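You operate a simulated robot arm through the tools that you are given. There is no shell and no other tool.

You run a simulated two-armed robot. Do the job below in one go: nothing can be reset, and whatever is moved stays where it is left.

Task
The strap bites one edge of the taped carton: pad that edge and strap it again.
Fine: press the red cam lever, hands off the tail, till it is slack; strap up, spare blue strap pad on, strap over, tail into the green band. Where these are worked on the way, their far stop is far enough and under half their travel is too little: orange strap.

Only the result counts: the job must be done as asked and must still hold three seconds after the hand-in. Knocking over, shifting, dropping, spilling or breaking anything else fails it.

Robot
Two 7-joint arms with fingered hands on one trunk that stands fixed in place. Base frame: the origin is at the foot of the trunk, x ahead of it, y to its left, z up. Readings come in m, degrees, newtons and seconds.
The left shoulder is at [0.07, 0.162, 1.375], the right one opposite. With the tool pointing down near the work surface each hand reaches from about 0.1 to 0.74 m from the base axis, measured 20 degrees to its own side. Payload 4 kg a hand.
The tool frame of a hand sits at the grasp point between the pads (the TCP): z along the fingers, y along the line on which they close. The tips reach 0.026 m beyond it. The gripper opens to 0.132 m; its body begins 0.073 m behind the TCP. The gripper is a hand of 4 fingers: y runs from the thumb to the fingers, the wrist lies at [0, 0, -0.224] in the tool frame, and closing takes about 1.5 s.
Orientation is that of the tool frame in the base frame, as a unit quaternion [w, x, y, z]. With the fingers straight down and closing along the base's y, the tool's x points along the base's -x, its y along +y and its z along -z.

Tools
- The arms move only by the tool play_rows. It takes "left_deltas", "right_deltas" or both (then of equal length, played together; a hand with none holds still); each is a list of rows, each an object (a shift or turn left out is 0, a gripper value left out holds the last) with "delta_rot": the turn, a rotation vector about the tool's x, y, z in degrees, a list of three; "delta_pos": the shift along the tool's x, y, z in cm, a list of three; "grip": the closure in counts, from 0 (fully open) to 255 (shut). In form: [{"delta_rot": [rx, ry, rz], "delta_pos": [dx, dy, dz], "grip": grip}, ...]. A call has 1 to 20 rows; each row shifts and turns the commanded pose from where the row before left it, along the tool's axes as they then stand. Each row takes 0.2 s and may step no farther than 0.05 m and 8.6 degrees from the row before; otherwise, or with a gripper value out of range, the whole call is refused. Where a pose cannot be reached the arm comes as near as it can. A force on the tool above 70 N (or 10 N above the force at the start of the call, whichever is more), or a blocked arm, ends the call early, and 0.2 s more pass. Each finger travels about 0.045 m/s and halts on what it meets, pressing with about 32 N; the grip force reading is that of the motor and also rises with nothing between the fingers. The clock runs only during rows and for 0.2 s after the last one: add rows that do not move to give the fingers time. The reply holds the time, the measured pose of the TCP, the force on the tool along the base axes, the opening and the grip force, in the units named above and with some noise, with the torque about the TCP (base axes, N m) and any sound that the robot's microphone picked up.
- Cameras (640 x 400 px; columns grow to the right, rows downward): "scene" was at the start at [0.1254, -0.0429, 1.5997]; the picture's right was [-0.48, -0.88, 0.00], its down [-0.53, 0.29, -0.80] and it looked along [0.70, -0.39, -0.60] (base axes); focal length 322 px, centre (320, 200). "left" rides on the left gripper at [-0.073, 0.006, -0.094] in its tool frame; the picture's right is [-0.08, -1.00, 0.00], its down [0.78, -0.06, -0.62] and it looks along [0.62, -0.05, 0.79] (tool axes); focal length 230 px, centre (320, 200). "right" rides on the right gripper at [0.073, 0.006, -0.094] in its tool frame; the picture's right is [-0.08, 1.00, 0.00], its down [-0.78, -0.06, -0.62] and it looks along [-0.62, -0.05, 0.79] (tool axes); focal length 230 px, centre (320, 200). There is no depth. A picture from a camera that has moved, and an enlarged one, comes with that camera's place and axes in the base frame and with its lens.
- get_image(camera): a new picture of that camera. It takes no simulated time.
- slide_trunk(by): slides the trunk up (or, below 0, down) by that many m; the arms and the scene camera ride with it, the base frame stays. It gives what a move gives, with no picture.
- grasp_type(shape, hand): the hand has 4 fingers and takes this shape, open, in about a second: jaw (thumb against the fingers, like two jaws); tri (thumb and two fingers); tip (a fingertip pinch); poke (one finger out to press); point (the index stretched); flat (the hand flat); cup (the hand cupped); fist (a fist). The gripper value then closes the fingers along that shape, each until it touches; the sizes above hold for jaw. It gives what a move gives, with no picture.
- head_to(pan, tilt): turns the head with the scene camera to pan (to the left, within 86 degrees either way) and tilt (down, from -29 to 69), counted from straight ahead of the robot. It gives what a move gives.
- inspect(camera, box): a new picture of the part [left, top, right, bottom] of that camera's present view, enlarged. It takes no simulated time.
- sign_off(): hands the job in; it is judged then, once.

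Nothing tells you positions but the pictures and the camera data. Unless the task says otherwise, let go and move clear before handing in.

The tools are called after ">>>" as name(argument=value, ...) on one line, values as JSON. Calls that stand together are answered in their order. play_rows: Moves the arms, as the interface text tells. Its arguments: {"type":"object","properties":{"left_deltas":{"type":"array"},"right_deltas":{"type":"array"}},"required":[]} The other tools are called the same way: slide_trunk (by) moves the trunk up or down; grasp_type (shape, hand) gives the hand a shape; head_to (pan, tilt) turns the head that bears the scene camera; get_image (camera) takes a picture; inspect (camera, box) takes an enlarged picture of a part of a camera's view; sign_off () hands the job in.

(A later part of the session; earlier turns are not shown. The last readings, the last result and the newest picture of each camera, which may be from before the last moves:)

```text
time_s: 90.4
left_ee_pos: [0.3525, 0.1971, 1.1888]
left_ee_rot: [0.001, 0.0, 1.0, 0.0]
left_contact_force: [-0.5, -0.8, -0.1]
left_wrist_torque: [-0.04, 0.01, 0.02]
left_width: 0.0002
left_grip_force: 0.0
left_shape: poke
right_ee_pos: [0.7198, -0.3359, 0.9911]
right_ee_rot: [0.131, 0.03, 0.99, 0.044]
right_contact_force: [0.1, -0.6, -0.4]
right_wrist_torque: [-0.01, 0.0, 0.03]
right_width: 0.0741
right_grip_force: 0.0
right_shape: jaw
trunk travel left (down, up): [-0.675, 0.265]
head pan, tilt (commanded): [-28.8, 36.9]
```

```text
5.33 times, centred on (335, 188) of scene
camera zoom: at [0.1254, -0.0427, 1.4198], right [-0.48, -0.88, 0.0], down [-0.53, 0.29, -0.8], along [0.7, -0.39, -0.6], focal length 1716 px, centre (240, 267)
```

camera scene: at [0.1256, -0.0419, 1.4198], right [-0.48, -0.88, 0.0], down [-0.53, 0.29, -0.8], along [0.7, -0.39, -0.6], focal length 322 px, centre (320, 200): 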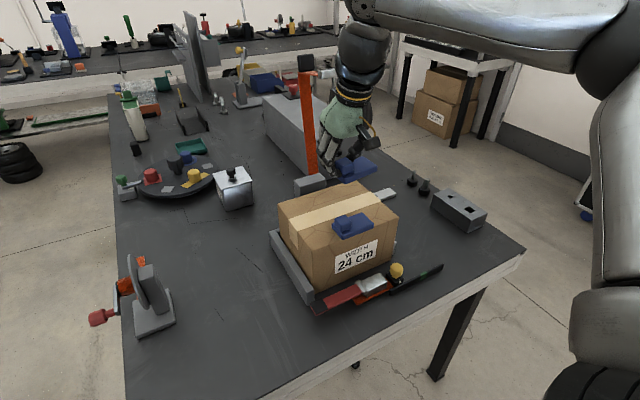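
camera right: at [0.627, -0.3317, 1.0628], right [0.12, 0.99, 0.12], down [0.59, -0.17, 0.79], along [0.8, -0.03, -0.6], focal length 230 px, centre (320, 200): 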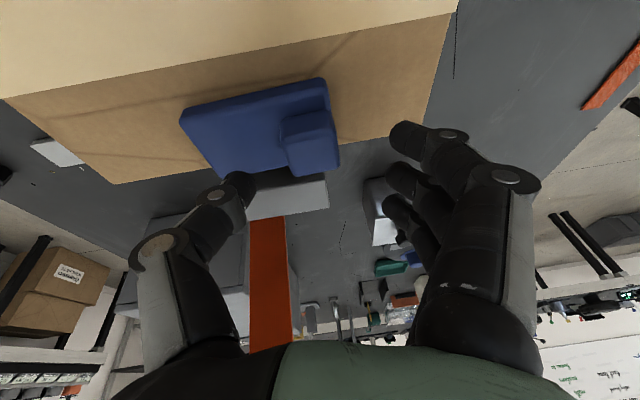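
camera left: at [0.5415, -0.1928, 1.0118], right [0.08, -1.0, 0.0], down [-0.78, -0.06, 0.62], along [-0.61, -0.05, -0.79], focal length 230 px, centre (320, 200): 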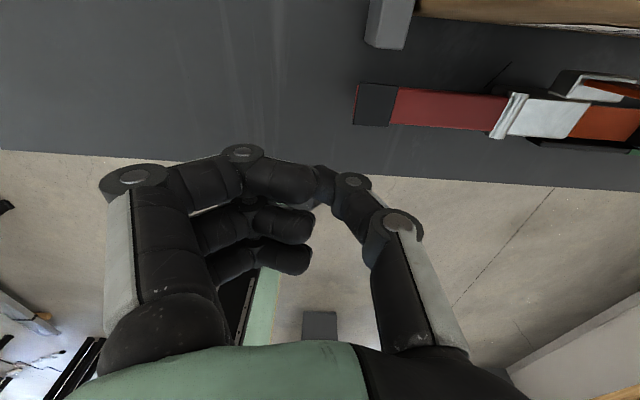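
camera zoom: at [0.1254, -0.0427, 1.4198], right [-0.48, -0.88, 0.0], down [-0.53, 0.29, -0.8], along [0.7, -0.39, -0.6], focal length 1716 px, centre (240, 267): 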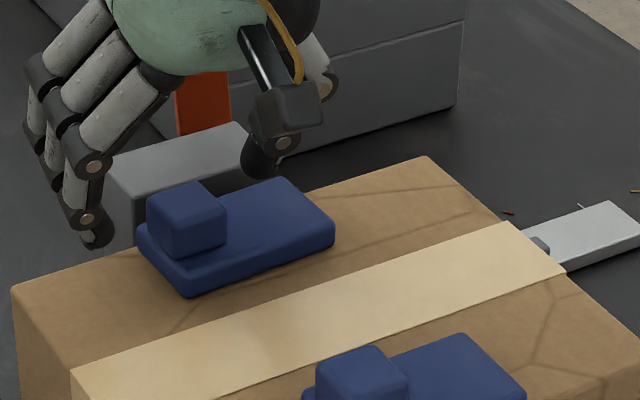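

>>> play_rows(right_deltas=[{"delta_pos": [-0.09, -1.25, -0.1]}, {"delta_pos": [-0.09, -1.25, -0.1]}, {}])

>>> inspect(camera="right", box=[170, 50, 426, 210])

```text
time_s: 91.2
left_ee_pos: [0.3522, 0.1961, 1.1875]
left_ee_rot: [0.0, 0.001, 1.0, 0.0]
left_contact_force: [0.5, -0.2, 0.1]
left_wrist_torque: [0.02, -0.01, 0.01]
left_width: 0.0
left_grip_force: 0.0
left_shape: poke
right_ee_pos: [0.722, -0.36, 0.9904]
right_ee_rot: [0.131, 0.031, 0.99, 0.045]
right_contact_force: [0.4, -0.1, 0.1]
right_wrist_torque: [-0.02, 0.0, 0.01]
right_width: 0.0742
right_grip_force: 0.0
right_shape: jaw
trunk travel left (down, up): [-0.675, 0.265]
head pan, tilt (commanded): [-28.8, 36.9]
```

```text
2.50 times, centred on (298, 130) of right
camera zoom: at [0.6279, -0.3567, 1.0627], right [0.12, 0.99, 0.12], down [0.59, -0.17, 0.79], along [0.8, -0.03, -0.6], focal length 575 px, centre (375, 375)
```

zoom: 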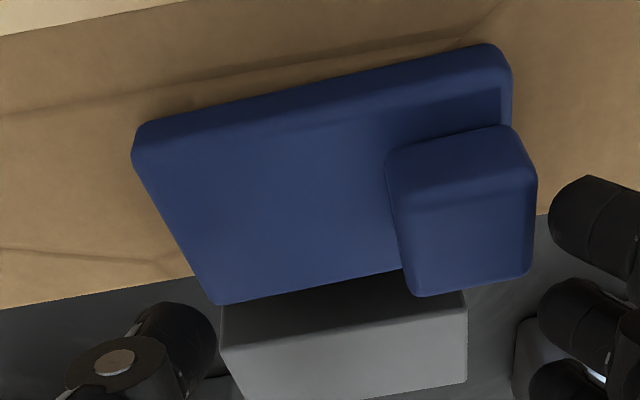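

>>> play_rows(right_deltas=[{"delta_pos": [-0.04, -0.5, -0.04]}, {"delta_pos": [-0.04, -0.5, -0.04]}, {}])

>>> inspect(camera="right", box=[170, 50, 426, 210])

```text
time_s: 92.0
left_ee_pos: [0.3526, 0.1962, 1.189]
left_ee_rot: [0.001, 0.002, 1.0, 0.001]
left_contact_force: [-0.6, 0.5, -0.4]
left_wrist_torque: [0.01, 0.04, 0.0]
left_width: 0.0002
left_grip_force: 0.0
left_shape: poke
right_ee_pos: [0.7205, -0.3709, 0.9913]
right_ee_rot: [0.132, 0.031, 0.99, 0.045]
right_contact_force: [0.0, -0.2, 0.1]
right_wrist_torque: [0.0, 0.02, 0.01]
right_width: 0.0746
right_grip_force: 0.2
right_shape: jaw
trunk travel left (down, up): [-0.675, 0.265]
head pan, tilt (commanded): [-28.8, 36.9]
```

```text
2.50 times, centred on (298, 130) of right
camera zoom: at [0.6277, -0.3672, 1.063], right [0.12, 0.99, 0.12], down [0.59, -0.17, 0.79], along [0.8, -0.03, -0.6], focal length 575 px, centre (375, 375)
```

zoom: 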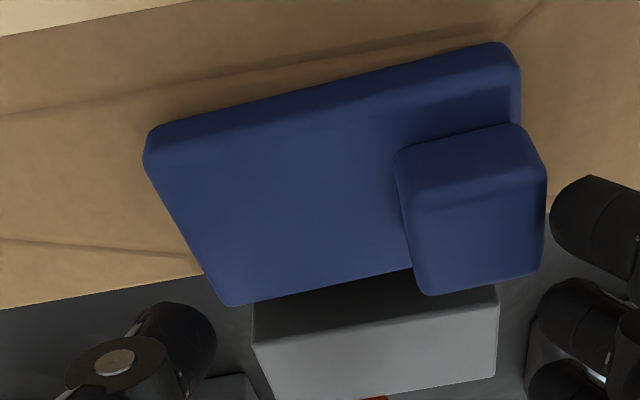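

The pad is now centred at about (0.714, -0.370), matching the near pad's line. I'll back the hand off it and rise.

>>> play_rows(right_deltas=[{"delta_pos": [0.07, 1, 0.08]}, {"delta_pos": [0.07, 1, 0.08]}, {"delta_pos": [-0.77, 0.29, -2.9]}, {"delta_pos": [-0.77, 0.29, -2.9]}, {"delta_pos": [0.9, 0.29, -3.4]}, {"delta_pos": [2.9, 0, -3]}, {"delta_pos": [3, 0, -2]}, {"delta_pos": [3, 0, -1]}, {}])

>>> get_image(camera="scene")

>>> get_image(camera="right")

```text
time_s: 94.0
left_ee_pos: [0.3536, 0.1971, 1.1877]
left_ee_rot: [0.0, 0.001, 1.0, 0.0]
left_contact_force: [-0.8, 0.6, 1.1]
left_wrist_torque: [0.0, 0.03, -0.03]
left_width: 0.0
left_grip_force: 0.0
left_shape: poke
right_ee_pos: [0.6033, -0.3495, 1.1179]
right_ee_rot: [0.13, 0.031, 0.99, 0.045]
right_contact_force: [0.4, -0.8, 0.6]
right_wrist_torque: [-0.01, 0.01, 0.04]
right_width: 0.0745
right_grip_force: 0.2
right_shape: jaw
trunk travel left (down, up): [-0.675, 0.265]
head pan, tilt (commanded): [-28.8, 36.9]
```

```text
taken
camera scene: at [0.1261, -0.0425, 1.4197], right [-0.48, -0.88, 0.0], down [-0.53, 0.29, -0.8], along [0.7, -0.39, -0.6], focal length 322 px, centre (320, 200)
```

scene: 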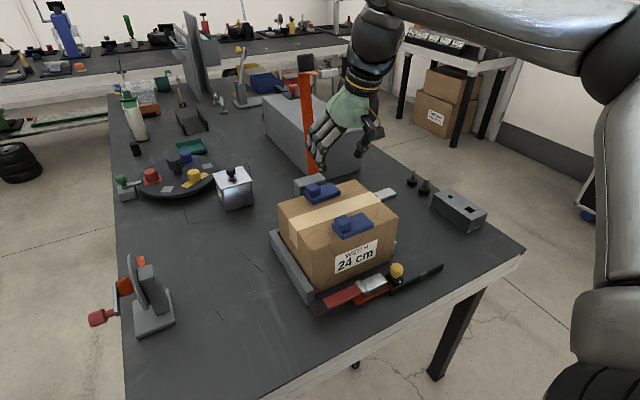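

```text
taken
camera right: at [0.5105, -0.3466, 1.1892], right [0.12, 0.99, 0.12], down [0.59, -0.17, 0.79], along [0.8, -0.03, -0.6], focal length 230 px, centre (320, 200)
```

right: 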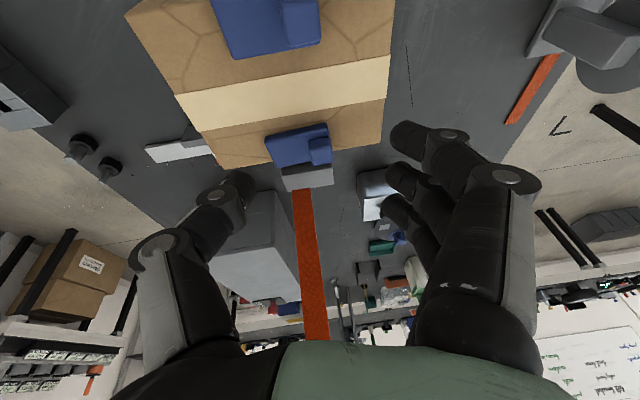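

Both pads are in place. Next the strap comes back over: I'll point the right hand forward, open, in front of the steel end of the strap.

>>> play_rows(right_deltas=[{"delta_rot": [4.6, 0, -4.1], "grip": 0}, {"delta_pos": [-0.1, -0.47, -1.55], "delta_rot": [0, -8.3, 0]}, {"delta_pos": [-0.33, -0.47, -1.52], "delta_rot": [0, -8.3, 0]}, {"delta_pos": [-0.54, -0.47, -1.46], "delta_rot": [0, -8.3, 0]}, {"delta_pos": [-0.75, -0.47, -1.36], "delta_rot": [0, -8.3, 0]}, {"delta_pos": [-0.94, -0.47, -1.24], "delta_rot": [0, -8.3, 0]}, {"delta_pos": [-1.11, -0.47, -1.09], "delta_rot": [0, -8.3, 0]}, {"delta_pos": [-1.25, -0.47, -0.92], "delta_rot": [0, -8.3, 0]}, {"delta_pos": [-1.37, -0.47, -0.73], "delta_rot": [0, -8.3, 0]}, {}])

>>> get_image(camera="scene")

>>> get_image(camera="right")

```text
time_s: 96.2
left_ee_pos: [0.3537, 0.1967, 1.1883]
left_ee_rot: [0.0, 0.0, 1.0, 0.001]
left_contact_force: [0.0, -0.3, -0.5]
left_wrist_torque: [0.0, 0.01, -0.02]
left_width: 0.0
left_grip_force: 0.1
left_shape: poke
right_ee_pos: [0.5788, -0.3867, 1.2388]
right_ee_rot: [0.653, 0.001, 0.758, -0.001]
right_contact_force: [0.5, -0.1, -0.4]
right_wrist_torque: [0.0, -0.03, -0.03]
right_width: 0.1318
right_grip_force: 0.0
right_shape: jaw
trunk travel left (down, up): [-0.675, 0.265]
head pan, tilt (commanded): [-28.8, 36.9]
```

```text
taken
camera scene: at [0.126, -0.0425, 1.4197], right [-0.48, -0.88, 0.0], down [-0.53, 0.29, -0.8], along [0.7, -0.39, -0.6], focal length 322 px, centre (320, 200)
```

scene: 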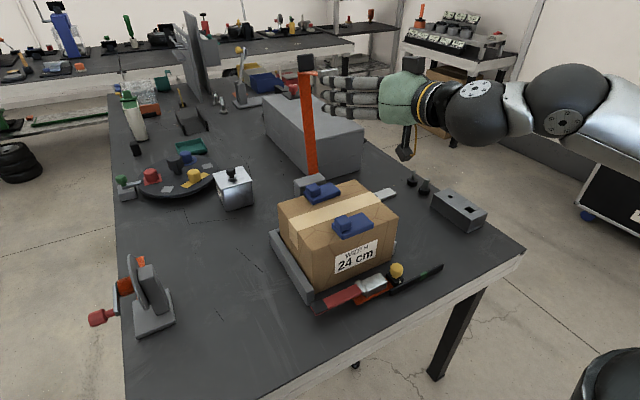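

```text
taken
camera right: at [0.477, -0.3803, 1.1811], right [0.01, 1.0, 0.08], down [-0.49, -0.06, 0.87], along [0.87, -0.05, 0.49], focal length 230 px, centre (320, 200)
```

right: 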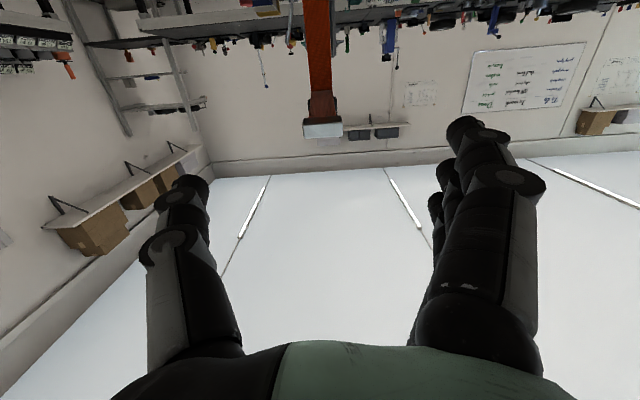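

>>> play_rows(right_deltas=[{"delta_pos": [-0.61, 0.1, 4.07]}, {"delta_pos": [-0.61, 0, 4.07]}, {"delta_pos": [-0.61, 0, 4.07]}, {"delta_pos": [-0.61, 0, 4.07]}, {"delta_pos": [-0.4, 0, 3]}, {}])

>>> get_image(camera="right")

>>> inspect(camera="scene", box=[250, 20, 410, 120])

```text
time_s: 97.6
left_ee_pos: [0.3526, 0.1961, 1.1882]
left_ee_rot: [0.001, 0.001, 1.0, -0.001]
left_contact_force: [-0.6, 0.3, 0.4]
left_wrist_torque: [0.0, 0.03, -0.02]
left_width: 0.0
left_grip_force: 0.0
left_shape: poke
right_ee_pos: [0.7722, -0.3846, 1.2359]
right_ee_rot: [0.653, 0.001, 0.758, 0.0]
right_contact_force: [-1.8, 0.7, 0.3]
right_wrist_torque: [0.0, -0.02, -0.02]
right_width: 0.1319
right_grip_force: 0.0
right_shape: jaw
trunk travel left (down, up): [-0.675, 0.265]
head pan, tilt (commanded): [-28.8, 36.9]
```

```text
taken
camera right: at [0.6697, -0.3787, 1.1792], right [0.01, 1.0, 0.08], down [-0.49, -0.06, 0.87], along [0.87, -0.05, 0.49], focal length 230 px, centre (320, 200)
```

right: 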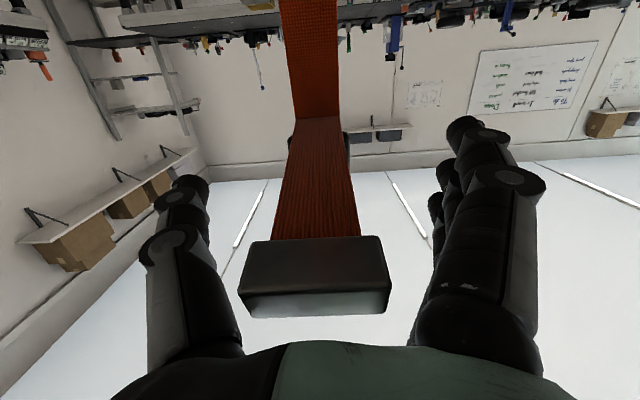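

```text
4.00 times, centred on (330, 70) of scene
camera zoom: at [0.1245, -0.043, 1.4198], right [-0.48, -0.88, 0.0], down [-0.53, 0.29, -0.8], along [0.7, -0.39, -0.6], focal length 1287 px, centre (280, 720)
```

zoom: 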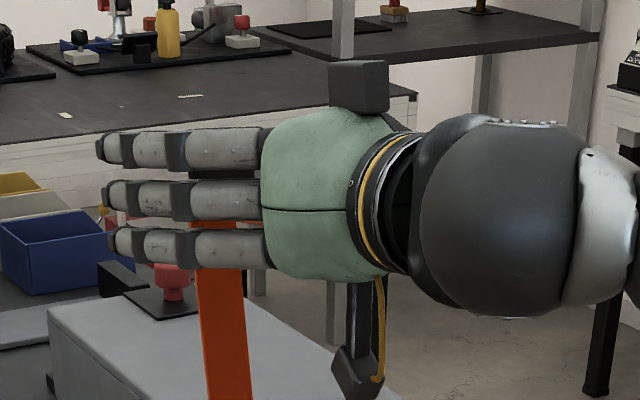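

The steel end is between the open fingers. I'll close them partway, just narrower than the steel block, to form a cage rather than a hard grip.

>>> play_rows(right_deltas=[{"grip": 188}, {}, {}, {}, {}, {}, {}])

>>> get_image(camera="right")

```text
time_s: 99.2
left_ee_pos: [0.3521, 0.197, 1.1885]
left_ee_rot: [0.0, 0.001, 1.0, 0.0]
left_contact_force: [-0.3, -0.4, 0.1]
left_wrist_torque: [-0.01, -0.03, 0.01]
left_width: 0.0
left_grip_force: 0.1
left_shape: poke
right_ee_pos: [0.7717, -0.3847, 1.2365]
right_ee_rot: [0.653, 0.001, 0.758, -0.001]
right_contact_force: [0.4, 0.1, 0.1]
right_wrist_torque: [0.01, 0.0, 0.02]
right_width: 0.0352
right_grip_force: 0.1
right_shape: jaw
trunk travel left (down, up): [-0.675, 0.265]
head pan, tilt (commanded): [-28.8, 36.9]
```

```text
taken
camera right: at [0.6702, -0.3785, 1.1788], right [0.01, 1.0, 0.08], down [-0.49, -0.06, 0.87], along [0.87, -0.05, 0.49], focal length 230 px, centre (320, 200)
```

right: 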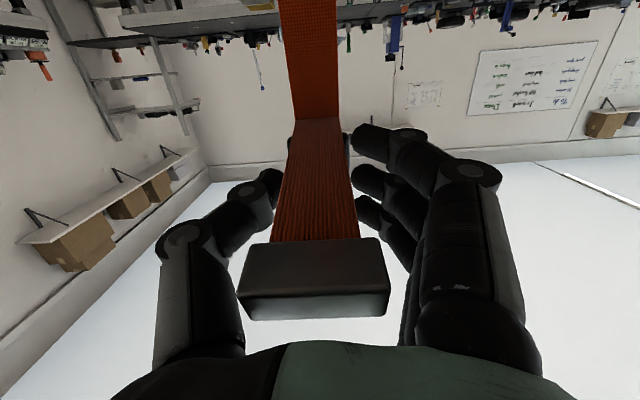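

>>> play_rows(right_deltas=[{"delta_pos": [0.4, 0, -1.65]}, {"delta_pos": [0.5, 0, -1.63]}, {"delta_pos": [0.6, 0, -1.62]}, {}])

>>> get_image(camera="right")

>>> inspect(camera="scene", box=[250, 20, 410, 190])

```text
time_s: 100.2
left_ee_pos: [0.3525, 0.1961, 1.1891]
left_ee_rot: [0.0, 0.001, 1.0, 0.0]
left_contact_force: [0.0, -0.8, 0.4]
left_wrist_torque: [0.0, 0.0, 0.0]
left_width: 0.0
left_grip_force: 0.0
left_shape: poke
right_ee_pos: [0.7232, -0.3835, 1.2302]
right_ee_rot: [0.652, 0.0, 0.758, 0.0]
right_contact_force: [-0.3, 0.0, -0.6]
right_wrist_torque: [0.03, -0.02, 0.01]
right_width: 0.0349
right_grip_force: 0.1
right_shape: jaw
trunk travel left (down, up): [-0.675, 0.265]
head pan, tilt (commanded): [-28.8, 36.9]
```

```text
taken
camera right: at [0.6204, -0.3777, 1.1714], right [0.01, 1.0, 0.08], down [-0.49, -0.06, 0.87], along [0.87, -0.05, 0.49], focal length 230 px, centre (320, 200)
```

right: 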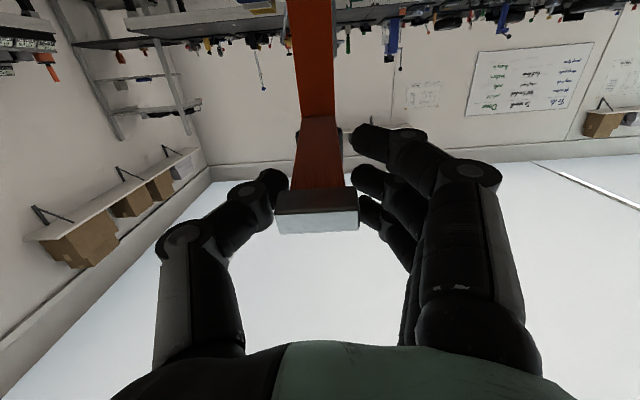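

```text
2.35 times, centred on (330, 105) of scene
camera zoom: at [0.1258, -0.0427, 1.4197], right [-0.48, -0.88, 0.0], down [-0.53, 0.29, -0.8], along [0.7, -0.39, -0.6], focal length 757 px, centre (296, 424)
```

zoom: 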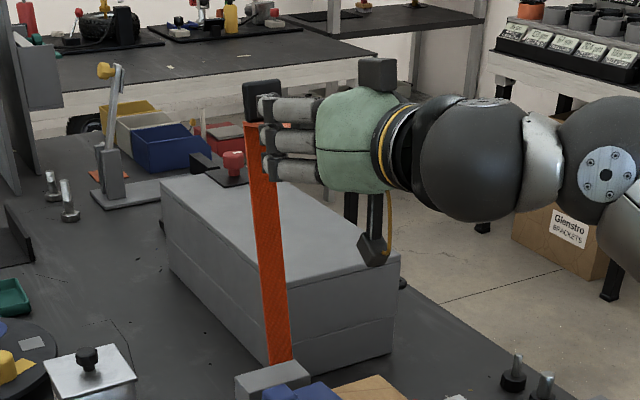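

>>> play_rows(right_deltas=[{"delta_pos": [-0.4, 0, 1.5]}, {"delta_pos": [-0.4, 0, 1.5]}, {"grip": 208}, {}, {}, {}])

>>> get_image(camera="right")

```text
time_s: 101.6
left_ee_pos: [0.3526, 0.1962, 1.1881]
left_ee_rot: [0.0, 0.001, 1.0, -0.001]
left_contact_force: [0.0, 0.1, 0.3]
left_wrist_torque: [0.0, 0.01, 0.03]
left_width: 0.0001
left_grip_force: 0.0
left_shape: poke
right_ee_pos: [0.754, -0.3855, 1.2327]
right_ee_rot: [0.653, 0.001, 0.758, 0.0]
right_contact_force: [0.5, 0.7, -0.6]
right_wrist_torque: [-0.01, 0.0, -0.01]
right_width: 0.0246
right_grip_force: 0.0
right_shape: jaw
trunk travel left (down, up): [-0.675, 0.265]
head pan, tilt (commanded): [-28.8, 36.9]
```

```text
taken
camera right: at [0.6507, -0.3791, 1.1746], right [0.01, 1.0, 0.08], down [-0.49, -0.06, 0.87], along [0.87, -0.05, 0.49], focal length 230 px, centre (320, 200)
```

right: 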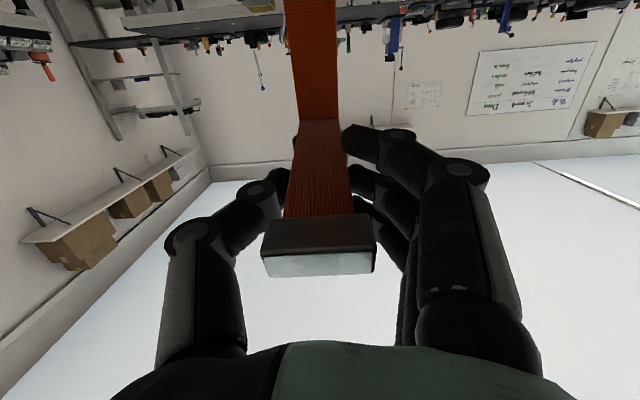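

>>> play_rows(right_deltas=[{"delta_pos": [0.4, 0, -1.65]}, {"delta_pos": [0.5, 0, -1.63]}, {"delta_pos": [0.6, 0, -1.62]}, {}])

>>> get_image(camera="right")

>>> inspect(camera="scene", box=[250, 20, 410, 190])

```text
time_s: 102.6
left_ee_pos: [0.3526, 0.1957, 1.1882]
left_ee_rot: [0.001, 0.0, 1.0, 0.0]
left_contact_force: [0.4, 0.6, 0.5]
left_wrist_torque: [0.01, -0.01, 0.0]
left_width: 0.0
left_grip_force: 0.1
left_shape: poke
right_ee_pos: [0.7017, -0.3844, 1.2255]
right_ee_rot: [0.652, 0.0, 0.758, 0.0]
right_contact_force: [-1.1, -0.5, 1.4]
right_wrist_torque: [0.0, 0.02, -0.02]
right_width: 0.0248
right_grip_force: 0.0
right_shape: jaw
trunk travel left (down, up): [-0.675, 0.265]
head pan, tilt (commanded): [-28.8, 36.9]
```

```text
taken
camera right: at [0.6002, -0.3794, 1.1668], right [0.01, 1.0, 0.08], down [-0.49, -0.06, 0.87], along [0.87, -0.05, 0.49], focal length 230 px, centre (320, 200)
```

right: 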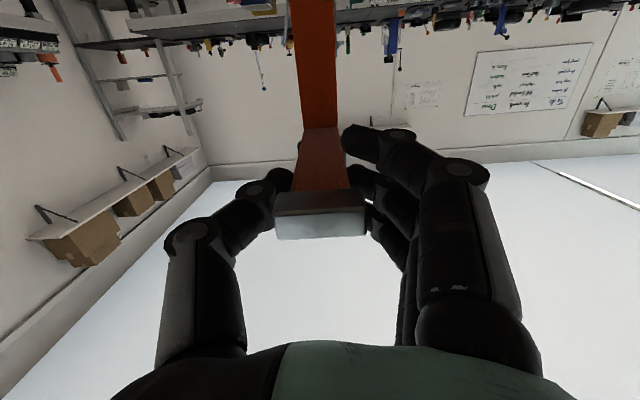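

```text
2.35 times, centred on (330, 105) of scene
camera zoom: at [0.1256, -0.0428, 1.4197], right [-0.48, -0.88, 0.0], down [-0.53, 0.29, -0.8], along [0.7, -0.39, -0.6], focal length 757 px, centre (296, 424)
```

zoom: 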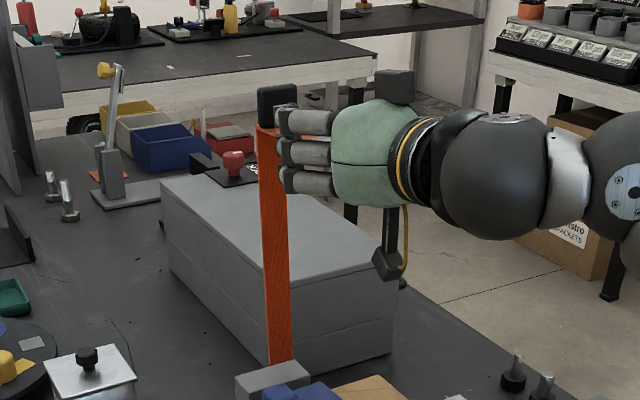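

The cage holds behind the steel block and the strap follows with almost no force. I'll keep drawing it back along its arc.

>>> play_rows(right_deltas=[{"delta_pos": [1.1, 0, -2.67]}, {"delta_pos": [1.45, 0, -2.61]}, {"delta_pos": [1.69, 0, -2.48]}, {}])

>>> get_image(camera="right")

>>> inspect(camera="scene", box=[250, 20, 410, 190])

```text
time_s: 103.6
left_ee_pos: [0.3534, 0.1971, 1.1871]
left_ee_rot: [-0.001, 0.001, 1.0, 0.0]
left_contact_force: [0.9, -0.1, 0.3]
left_wrist_torque: [-0.03, 0.01, 0.05]
left_width: 0.0
left_grip_force: 0.1
left_shape: poke
right_ee_pos: [0.6205, -0.3857, 1.1956]
right_ee_rot: [0.652, 0.0, 0.758, 0.001]
right_contact_force: [0.0, 0.7, 0.7]
right_wrist_torque: [0.01, -0.01, -0.01]
right_width: 0.0248
right_grip_force: 0.1
right_shape: jaw
trunk travel left (down, up): [-0.675, 0.265]
head pan, tilt (commanded): [-28.8, 36.9]
```

```text
taken
camera right: at [0.518, -0.379, 1.1378], right [0.01, 1.0, 0.08], down [-0.49, -0.06, 0.87], along [0.87, -0.05, 0.49], focal length 230 px, centre (320, 200)
```

right: 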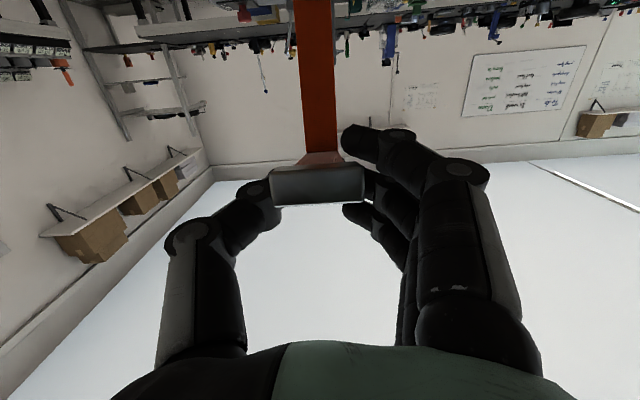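

```text
2.35 times, centred on (330, 105) of scene
camera zoom: at [0.1264, -0.0428, 1.4196], right [-0.48, -0.88, 0.0], down [-0.53, 0.29, -0.8], along [0.7, -0.39, -0.6], focal length 757 px, centre (296, 424)
```

zoom: 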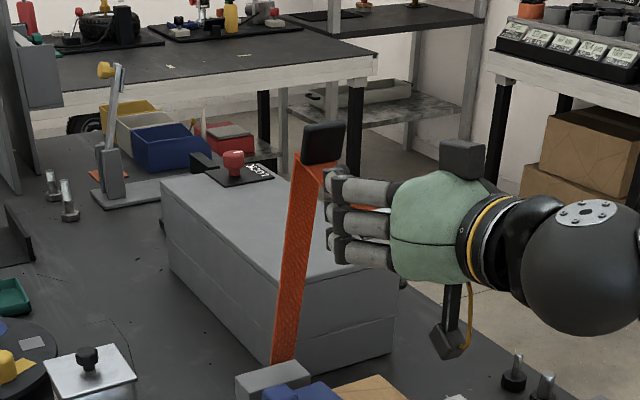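

The strap stands by itself at about 80°. I'll open the cage, back out, and re-approach the black tab from above and in front, the way it was lifted.

>>> play_rows(right_deltas=[{"grip": 0}, {}, {}, {}, {"delta_pos": [0.44, 0, -2.97]}, {"delta_pos": [0.44, 0, -2.97]}, {"delta_pos": [0.44, 0, -2.97]}, {"delta_pos": [0.44, 0, -2.97]}, {}])

>>> inspect(camera="scene", box=[250, 20, 450, 190])

>>> get_image(camera="right")

```text
time_s: 105.6
left_ee_pos: [0.3527, 0.1961, 1.1875]
left_ee_rot: [0.0, 0.001, 1.0, -0.001]
left_contact_force: [-0.9, 0.6, 1.6]
left_wrist_torque: [0.01, 0.02, 0.02]
left_width: 0.0
left_grip_force: 0.0
left_shape: poke
right_ee_pos: [0.5307, -0.3839, 1.196]
right_ee_rot: [0.653, 0.002, 0.758, -0.001]
right_contact_force: [0.2, 0.5, -0.5]
right_wrist_torque: [0.03, 0.01, 0.0]
right_width: 0.1317
right_grip_force: 0.0
right_shape: jaw
right hand out of reach, approached as far as the arm can: row 8
trunk travel left (down, up): [-0.675, 0.265]
head pan, tilt (commanded): [-28.8, 36.9]
```

```text
2.35 times, centred on (350, 105) of scene
camera zoom: at [0.1255, -0.0431, 1.4197], right [-0.48, -0.88, 0.0], down [-0.53, 0.29, -0.8], along [0.7, -0.39, -0.6], focal length 757 px, centre (249, 424)
```

zoom: 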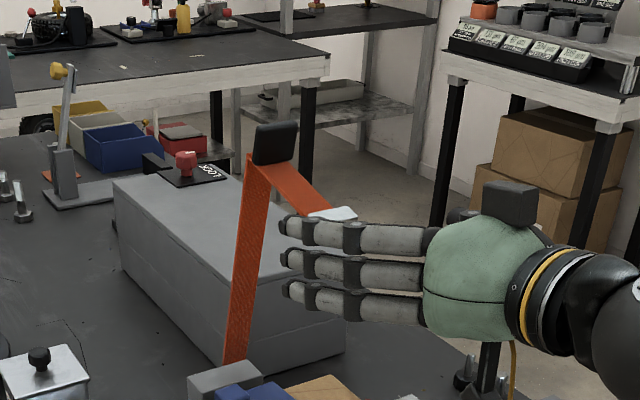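

```text
taken
camera right: at [0.4278, -0.3779, 1.1375], right [0.01, 1.0, 0.08], down [-0.49, -0.06, 0.87], along [0.87, -0.05, 0.49], focal length 230 px, centre (320, 200)
```

right: 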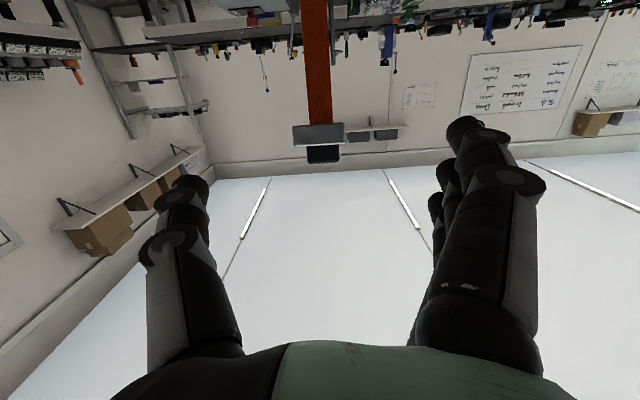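

>>> play_rows(right_deltas=[{"delta_pos": [-2.18, 0, -0.33], "delta_rot": [0, 7.6, 0]}, {"delta_pos": [-2.11, 0, -0.61], "delta_rot": [0, 7.6, 0]}, {"delta_pos": [-2.02, 0, -0.88], "delta_rot": [0, 7.6, 0]}, {"delta_pos": [-1.88, 0, -1.14], "delta_rot": [0, 7.6, 0]}, {"delta_pos": [-1.71, 0, -1.38], "delta_rot": [0, 7.6, 0]}, {"delta_pos": [-1.51, 0, -1.6], "delta_rot": [0, 7.6, 0]}, {}])

>>> get_image(camera="scene")

>>> get_image(camera="right")

```text
time_s: 107.2
left_ee_pos: [0.3529, 0.1951, 1.1886]
left_ee_rot: [0.0, 0.001, 1.0, -0.001]
left_contact_force: [0.4, -0.3, -0.5]
left_wrist_torque: [-0.02, -0.01, 0.0]
left_width: 0.0
left_grip_force: 0.1
left_shape: poke
right_ee_pos: [0.5276, -0.3842, 1.3268]
right_ee_rot: [0.307, 0.001, 0.952, 0.001]
right_contact_force: [0.6, -0.8, 0.3]
right_wrist_torque: [0.04, 0.0, 0.04]
right_width: 0.1319
right_grip_force: 0.0
right_shape: jaw
trunk travel left (down, up): [-0.675, 0.265]
head pan, tilt (commanded): [-28.8, 36.9]
```

```text
taken
camera scene: at [0.125, -0.0436, 1.4198], right [-0.48, -0.88, 0.0], down [-0.53, 0.29, -0.8], along [0.7, -0.39, -0.6], focal length 322 px, centre (320, 200)
```

scene: 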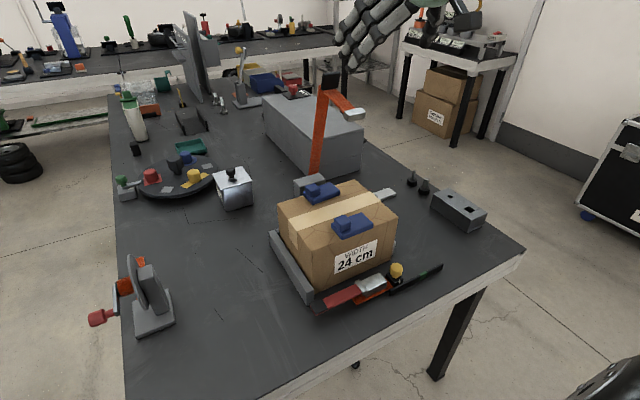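

```text
taken
camera right: at [0.4151, -0.3787, 1.3609], right [0.06, 1.0, 0.05], down [0.28, -0.06, 0.96], along [0.96, -0.05, -0.28], focal length 230 px, centre (320, 200)
```

right: 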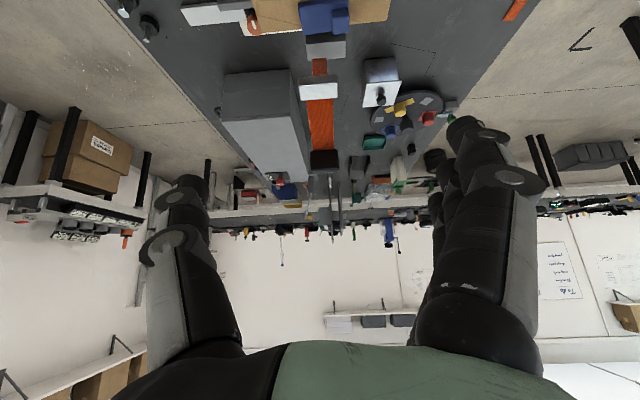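

>>> play_rows(right_deltas=[{"delta_pos": [-2.75, -0.1, 3.62]}, {"delta_pos": [-2.75, -0.1, 3.62]}, {"delta_pos": [-2.75, -0.1, 3.62]}, {}])

>>> get_image(camera="right")

>>> inspect(camera="scene", box=[270, 20, 410, 130])

```text
time_s: 108.2
left_ee_pos: [0.3519, 0.1964, 1.1888]
left_ee_rot: [0.0, 0.001, 1.0, -0.001]
left_contact_force: [0.1, -0.1, 0.2]
left_wrist_torque: [0.03, 0.0, -0.01]
left_width: 0.0001
left_grip_force: 0.0
left_shape: poke
right_ee_pos: [0.6608, -0.3886, 1.2878]
right_ee_rot: [0.308, 0.001, 0.951, 0.0]
right_contact_force: [-0.3, 0.3, 0.4]
right_wrist_torque: [0.0, -0.03, -0.03]
right_width: 0.1321
right_grip_force: 0.1
right_shape: jaw
trunk travel left (down, up): [-0.675, 0.265]
head pan, tilt (commanded): [-28.8, 36.9]
```

```text
taken
camera right: at [0.5477, -0.3822, 1.3208], right [0.06, 1.0, 0.05], down [0.27, -0.06, 0.96], along [0.96, -0.05, -0.28], focal length 230 px, centre (320, 200)
```

right: 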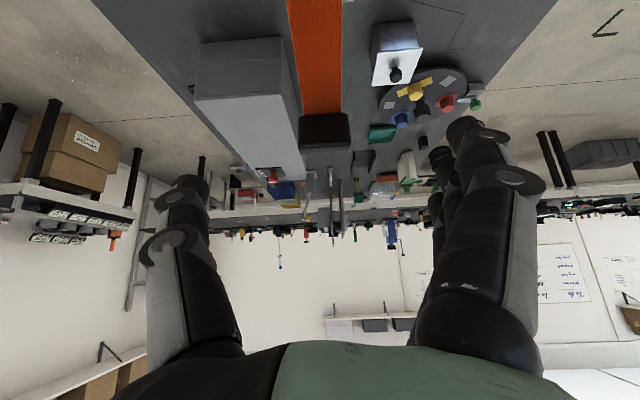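

```text
3.64 times, centred on (340, 75) of scene
camera zoom: at [0.1246, -0.0427, 1.4198], right [-0.48, -0.88, 0.0], down [-0.53, 0.29, -0.8], along [0.7, -0.39, -0.6], focal length 1170 px, centre (247, 654)
```

zoom: 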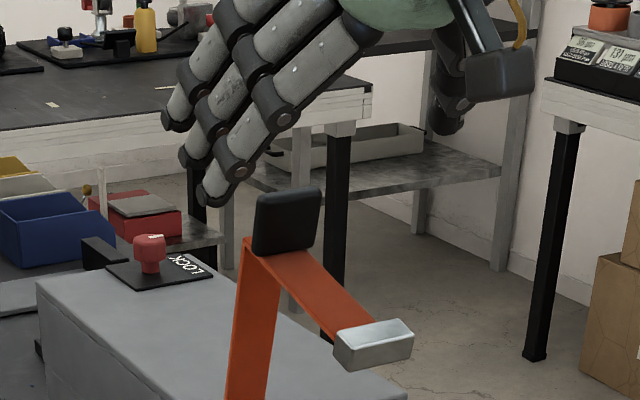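

>>> play_rows(right_deltas=[{"delta_pos": [0.1, 0.05, 2.6]}, {"delta_pos": [0.1, 0.05, 2.6]}, {"delta_pos": [0.1, 0, 2.5]}, {}])

>>> get_image(camera="right")

>>> inspect(camera="scene", box=[270, 20, 410, 130])

```text
time_s: 109.2
left_ee_pos: [0.3521, 0.196, 1.187]
left_ee_rot: [0.001, 0.001, 1.0, 0.0]
left_contact_force: [-0.2, -0.1, 0.0]
left_wrist_torque: [0.02, -0.04, 0.01]
left_width: 0.0
left_grip_force: 0.0
left_shape: poke
right_ee_pos: [0.7019, -0.3869, 1.2216]
right_ee_rot: [0.308, 0.001, 0.951, 0.0]
right_contact_force: [0.5, 0.0, 0.5]
right_wrist_torque: [0.0, 0.01, 0.0]
right_width: 0.1318
right_grip_force: 0.0
right_shape: jaw
trunk travel left (down, up): [-0.675, 0.265]
head pan, tilt (commanded): [-28.8, 36.9]
```

```text
taken
camera right: at [0.5894, -0.3808, 1.2545], right [0.06, 1.0, 0.05], down [0.27, -0.06, 0.96], along [0.96, -0.05, -0.28], focal length 230 px, centre (320, 200)
```

right: 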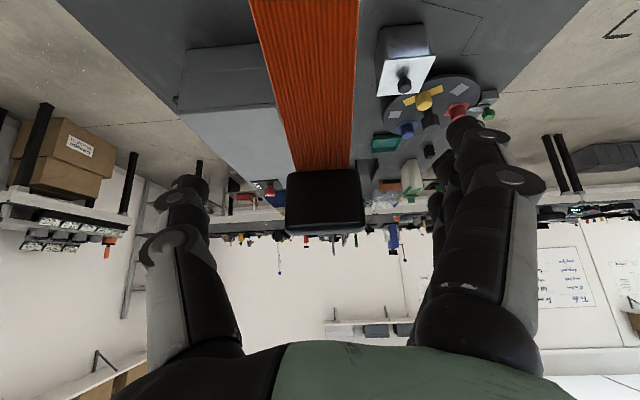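

```text
3.64 times, centred on (340, 75) of scene
camera zoom: at [0.1253, -0.0427, 1.4198], right [-0.48, -0.88, 0.0], down [-0.53, 0.29, -0.8], along [0.7, -0.39, -0.6], focal length 1170 px, centre (247, 654)
```

zoom: 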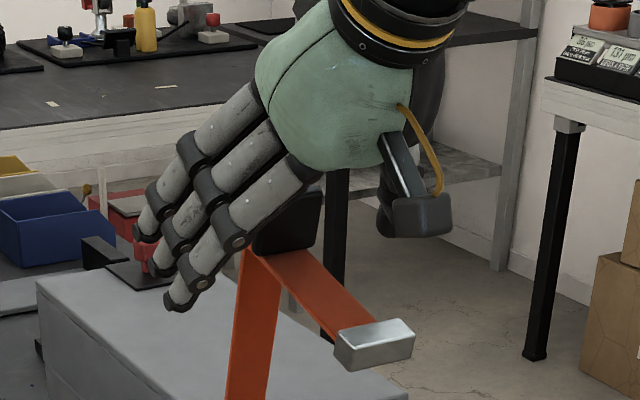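

>>> play_rows(right_deltas=[{"grip": 215}, {}, {}, {}, {}, {}, {}, {}])

>>> get_image(camera="right")

```text
time_s: 111.0
left_ee_pos: [0.3526, 0.1949, 1.1886]
left_ee_rot: [-0.001, 0.001, 1.0, 0.001]
left_contact_force: [0.9, -0.2, -0.1]
left_wrist_torque: [0.04, 0.02, 0.0]
left_width: 0.0
left_grip_force: 0.1
left_shape: poke
right_ee_pos: [0.7018, -0.3879, 1.2202]
right_ee_rot: [0.308, 0.001, 0.952, 0.0]
right_contact_force: [0.7, -1.5, -1.5]
right_wrist_torque: [0.05, -0.06, -0.08]
right_width: 0.0242
right_grip_force: 13.8
right_shape: jaw
trunk travel left (down, up): [-0.675, 0.265]
head pan, tilt (commanded): [-28.8, 36.9]
```

```text
taken
camera right: at [0.5895, -0.3809, 1.2544], right [0.07, 1.0, 0.05], down [0.27, -0.06, 0.96], along [0.96, -0.05, -0.28], focal length 230 px, centre (320, 200)
```

right: 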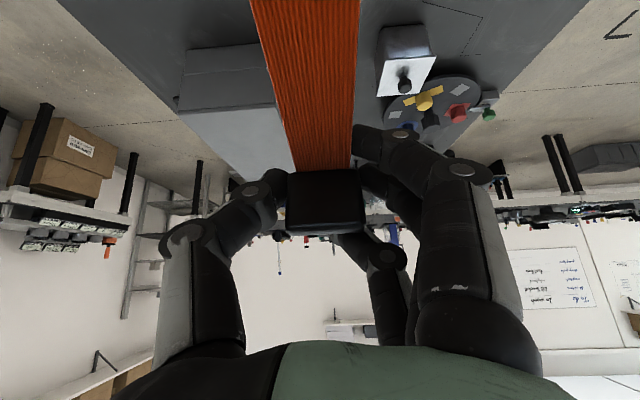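

The tab is held again. I'll lower the strap along its arc in stages, checking forces.

>>> play_rows(right_deltas=[{"delta_pos": [2.29, 0, -0.72], "delta_rot": [0, 3, 0]}, {"delta_pos": [2.38, 0, -0.39], "delta_rot": [0, 3, 0]}, {"delta_pos": [2.4, 0, -0.05], "delta_rot": [0, 3, 0]}, {"delta_pos": [2.39, 0, 0.28], "delta_rot": [0, 3, 0]}, {}])

>>> get_image(camera="scene")

>>> get_image(camera="right")

```text
time_s: 112.2
left_ee_pos: [0.3537, 0.1958, 1.1889]
left_ee_rot: [-0.001, 0.001, 1.0, 0.0]
left_contact_force: [-0.3, 0.4, 0.2]
left_wrist_torque: [0.01, -0.03, 0.0]
left_width: 0.0
left_grip_force: 0.1
left_shape: poke
right_ee_pos: [0.6172, -0.3879, 1.1797]
right_ee_rot: [0.205, 0.001, 0.979, 0.001]
right_contact_force: [2.1, -7.1, -4.7]
right_wrist_torque: [0.13, -0.01, -0.05]
right_width: 0.0224
right_grip_force: 32.3
right_shape: jaw
trunk travel left (down, up): [-0.675, 0.265]
head pan, tilt (commanded): [-28.8, 36.9]
```

```text
taken
camera scene: at [0.1264, -0.0448, 1.4196], right [-0.48, -0.88, 0.0], down [-0.53, 0.29, -0.8], along [0.7, -0.38, -0.6], focal length 322 px, centre (320, 200)
```

scene: 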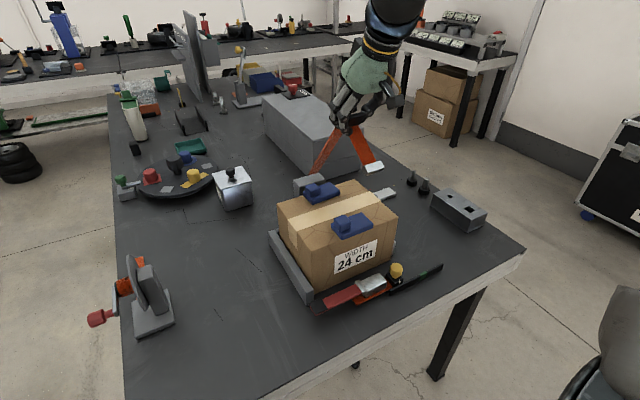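

```text
taken
camera right: at [0.5145, -0.3821, 1.2357], right [0.07, 1.0, 0.03], down [0.47, -0.06, 0.88], along [0.88, -0.05, -0.47], focal length 230 px, centre (320, 200)
```

right: 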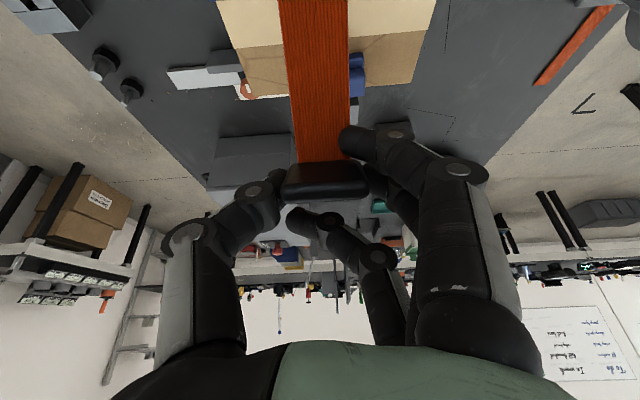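

The ring finger has crossed over the tab, where the strap will need to pass. I'll loosen the grip slightly so it stays alongside, then continue down.

>>> play_rows(right_deltas=[{"grip": 194}, {}, {}, {}])

>>> get_image(camera="right")

```text
time_s: 113.2
left_ee_pos: [0.3511, 0.1957, 1.1885]
left_ee_rot: [0.0, 0.001, 1.0, 0.0]
left_contact_force: [0.2, 1.1, -0.4]
left_wrist_torque: [0.0, 0.03, -0.03]
left_width: 0.0
left_grip_force: 0.1
left_shape: poke
right_ee_pos: [0.6165, -0.3848, 1.1811]
right_ee_rot: [0.206, 0.0, 0.979, 0.0]
right_contact_force: [0.0, 0.0, -0.1]
right_wrist_torque: [0.01, -0.01, 0.0]
right_width: 0.0328
right_grip_force: 0.0
right_shape: jaw
trunk travel left (down, up): [-0.675, 0.265]
head pan, tilt (commanded): [-28.8, 36.9]
```

```text
taken
camera right: at [0.5142, -0.3793, 1.2371], right [0.07, 1.0, 0.03], down [0.47, -0.06, 0.88], along [0.88, -0.05, -0.47], focal length 230 px, centre (320, 200)
```

right: 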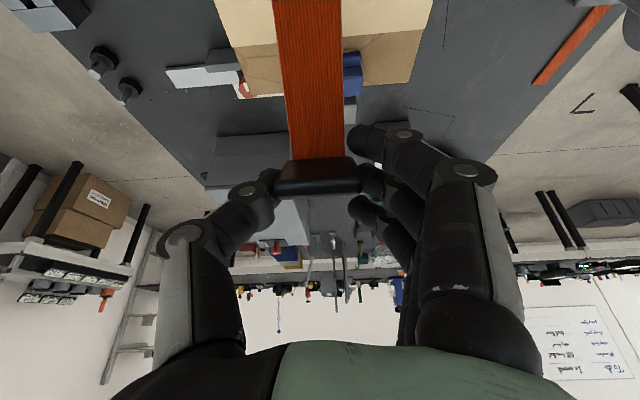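

>>> play_rows(right_deltas=[{"grip": 201}, {}, {}, {"delta_pos": [2.33, 0, 0.61], "delta_rot": [0, 3, 0]}, {"delta_pos": [2.22, 0, 0.93], "delta_rot": [0, 3, 0]}, {}])

>>> get_image(camera="right")

>>> inspect(camera="scene", box=[270, 90, 430, 220])

```text
time_s: 114.6
left_ee_pos: [0.3563, 0.1963, 1.1876]
left_ee_rot: [-0.002, 0.0, 1.0, 0.0]
left_contact_force: [0.1, -0.6, -0.2]
left_wrist_torque: [-0.01, 0.02, -0.04]
left_width: 0.0
left_grip_force: 0.0
left_shape: poke
right_ee_pos: [0.5853, -0.3881, 1.149]
right_ee_rot: [0.155, 0.0, 0.988, 0.001]
right_contact_force: [13.0, -2.1, -5.4]
right_wrist_torque: [-0.82, -1.32, 0.86]
right_width: 0.0144
right_grip_force: 31.6
right_shape: jaw
trunk travel left (down, up): [-0.675, 0.265]
head pan, tilt (commanded): [-28.8, 36.9]
```

```text
taken
camera right: at [0.4878, -0.3817, 1.2162], right [0.07, 1.0, 0.02], down [0.56, -0.06, 0.83], along [0.83, -0.05, -0.56], focal length 230 px, centre (320, 200)
```

right: 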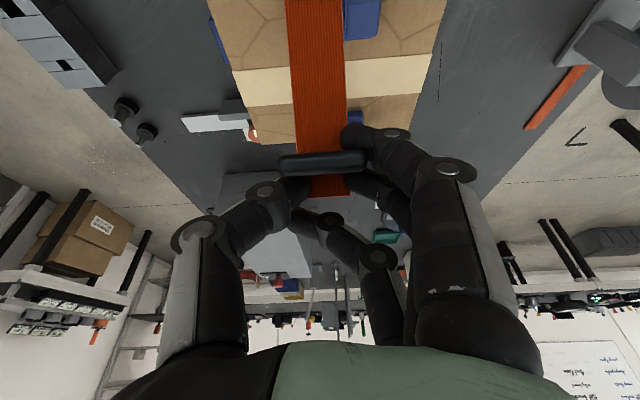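

```text
3.08 times, centred on (350, 155) of scene
camera zoom: at [0.1291, -0.0433, 1.4193], right [-0.48, -0.88, 0.0], down [-0.53, 0.29, -0.8], along [0.7, -0.39, -0.6], focal length 990 px, centre (228, 338)
```

zoom: 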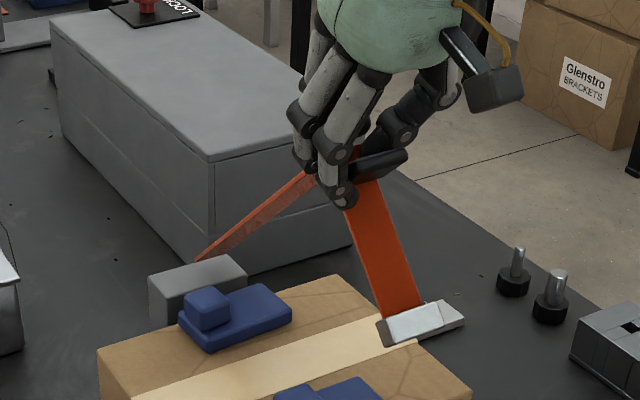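

The fingers slid off the tab, but the strap has come down to about 45° and stays there. I'll open, rise clear, and use the closed hand to press the strap down from above.

>>> play_rows(right_deltas=[{"delta_pos": [-0.8, 0, 0]}, {"grip": 0}, {}, {}, {}, {}, {}, {}])

>>> get_image(camera="right")

>>> inspect(camera="scene", box=[270, 90, 430, 220])

```text
time_s: 116.4
left_ee_pos: [0.3522, 0.1969, 1.1881]
left_ee_rot: [-0.001, 0.0, 1.0, 0.0]
left_contact_force: [0.1, 0.4, 0.4]
left_wrist_torque: [-0.04, 0.0, 0.01]
left_width: 0.0001
left_grip_force: 0.1
left_shape: poke
right_ee_pos: [0.5883, -0.3866, 1.152]
right_ee_rot: [0.155, 0.001, 0.988, 0.001]
right_contact_force: [-0.7, -0.3, 0.6]
right_wrist_torque: [-0.05, 0.0, 0.01]
right_width: 0.1319
right_grip_force: 0.1
right_shape: jaw
trunk travel left (down, up): [-0.675, 0.265]
head pan, tilt (commanded): [-28.8, 36.9]
```

```text
taken
camera right: at [0.4918, -0.3805, 1.2196], right [0.07, 1.0, 0.02], down [0.56, -0.06, 0.83], along [0.83, -0.05, -0.56], focal length 230 px, centre (320, 200)
```

right: 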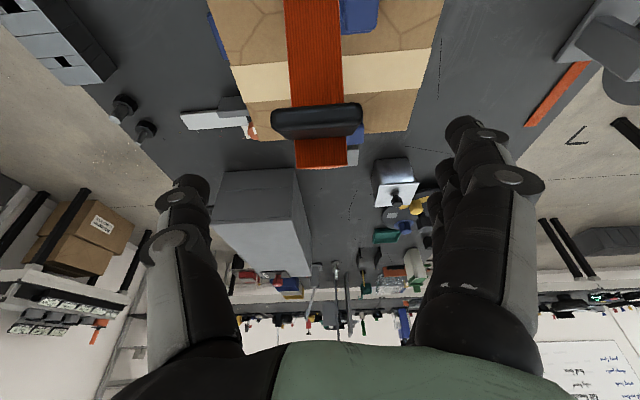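

```text
3.08 times, centred on (350, 155) of scene
camera zoom: at [0.1256, -0.0428, 1.4197], right [-0.48, -0.88, 0.0], down [-0.53, 0.29, -0.8], along [0.7, -0.39, -0.6], focal length 990 px, centre (228, 338)
```

zoom: 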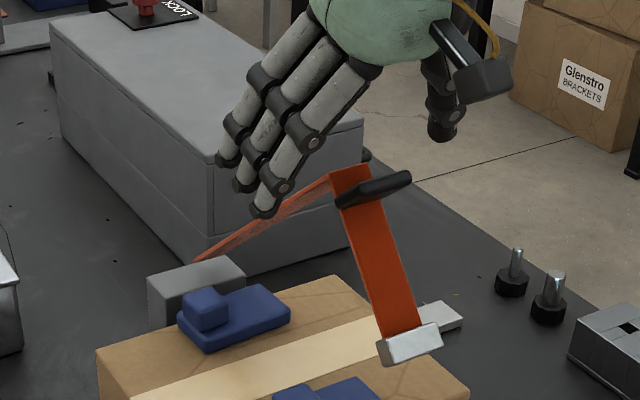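

>>> play_rows(right_deltas=[{"delta_pos": [0, 0, -4]}, {"delta_pos": [0, 0, -4]}, {"delta_pos": [0, 0, -3], "grip": 255}, {"delta_pos": [-3, 0, 1]}, {"delta_pos": [-3, 0, 1]}, {"delta_pos": [-3, 0, 1]}, {}, {}, {}])

>>> get_image(camera="right")

>>> inspect(camera="scene", box=[270, 50, 430, 220])

```text
time_s: 118.4
left_ee_pos: [0.3524, 0.1963, 1.1888]
left_ee_rot: [0.001, 0.0, 1.0, 0.0]
left_contact_force: [0.5, 0.5, -0.2]
left_wrist_torque: [0.02, 0.0, -0.03]
left_width: 0.0
left_grip_force: 0.0
left_shape: poke
right_ee_pos: [0.6341, -0.3898, 1.2395]
right_ee_rot: [0.158, 0.001, 0.987, 0.001]
right_contact_force: [0.3, 0.0, -0.3]
right_wrist_torque: [0.0, -0.02, 0.02]
right_width: 0.0
right_grip_force: 0.0
right_shape: jaw
right hand out of reach, approached as far as the arm can: row 6
trunk travel left (down, up): [-0.675, 0.265]
head pan, tilt (commanded): [-28.8, 36.9]
```

```text
taken
camera right: at [0.5369, -0.3828, 1.306], right [0.07, 1.0, 0.03], down [0.55, -0.06, 0.83], along [0.83, -0.05, -0.56], focal length 230 px, centre (320, 200)
```

right: 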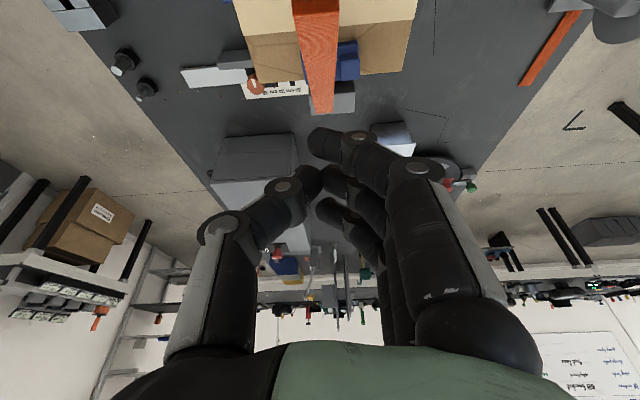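

```text
2.35 times, centred on (350, 135) of scene
camera zoom: at [0.1253, -0.0429, 1.4198], right [-0.48, -0.88, 0.0], down [-0.53, 0.29, -0.8], along [0.7, -0.39, -0.6], focal length 757 px, centre (249, 353)
```

zoom: 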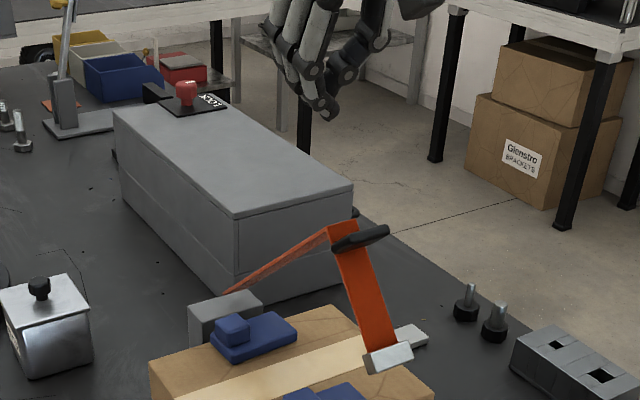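

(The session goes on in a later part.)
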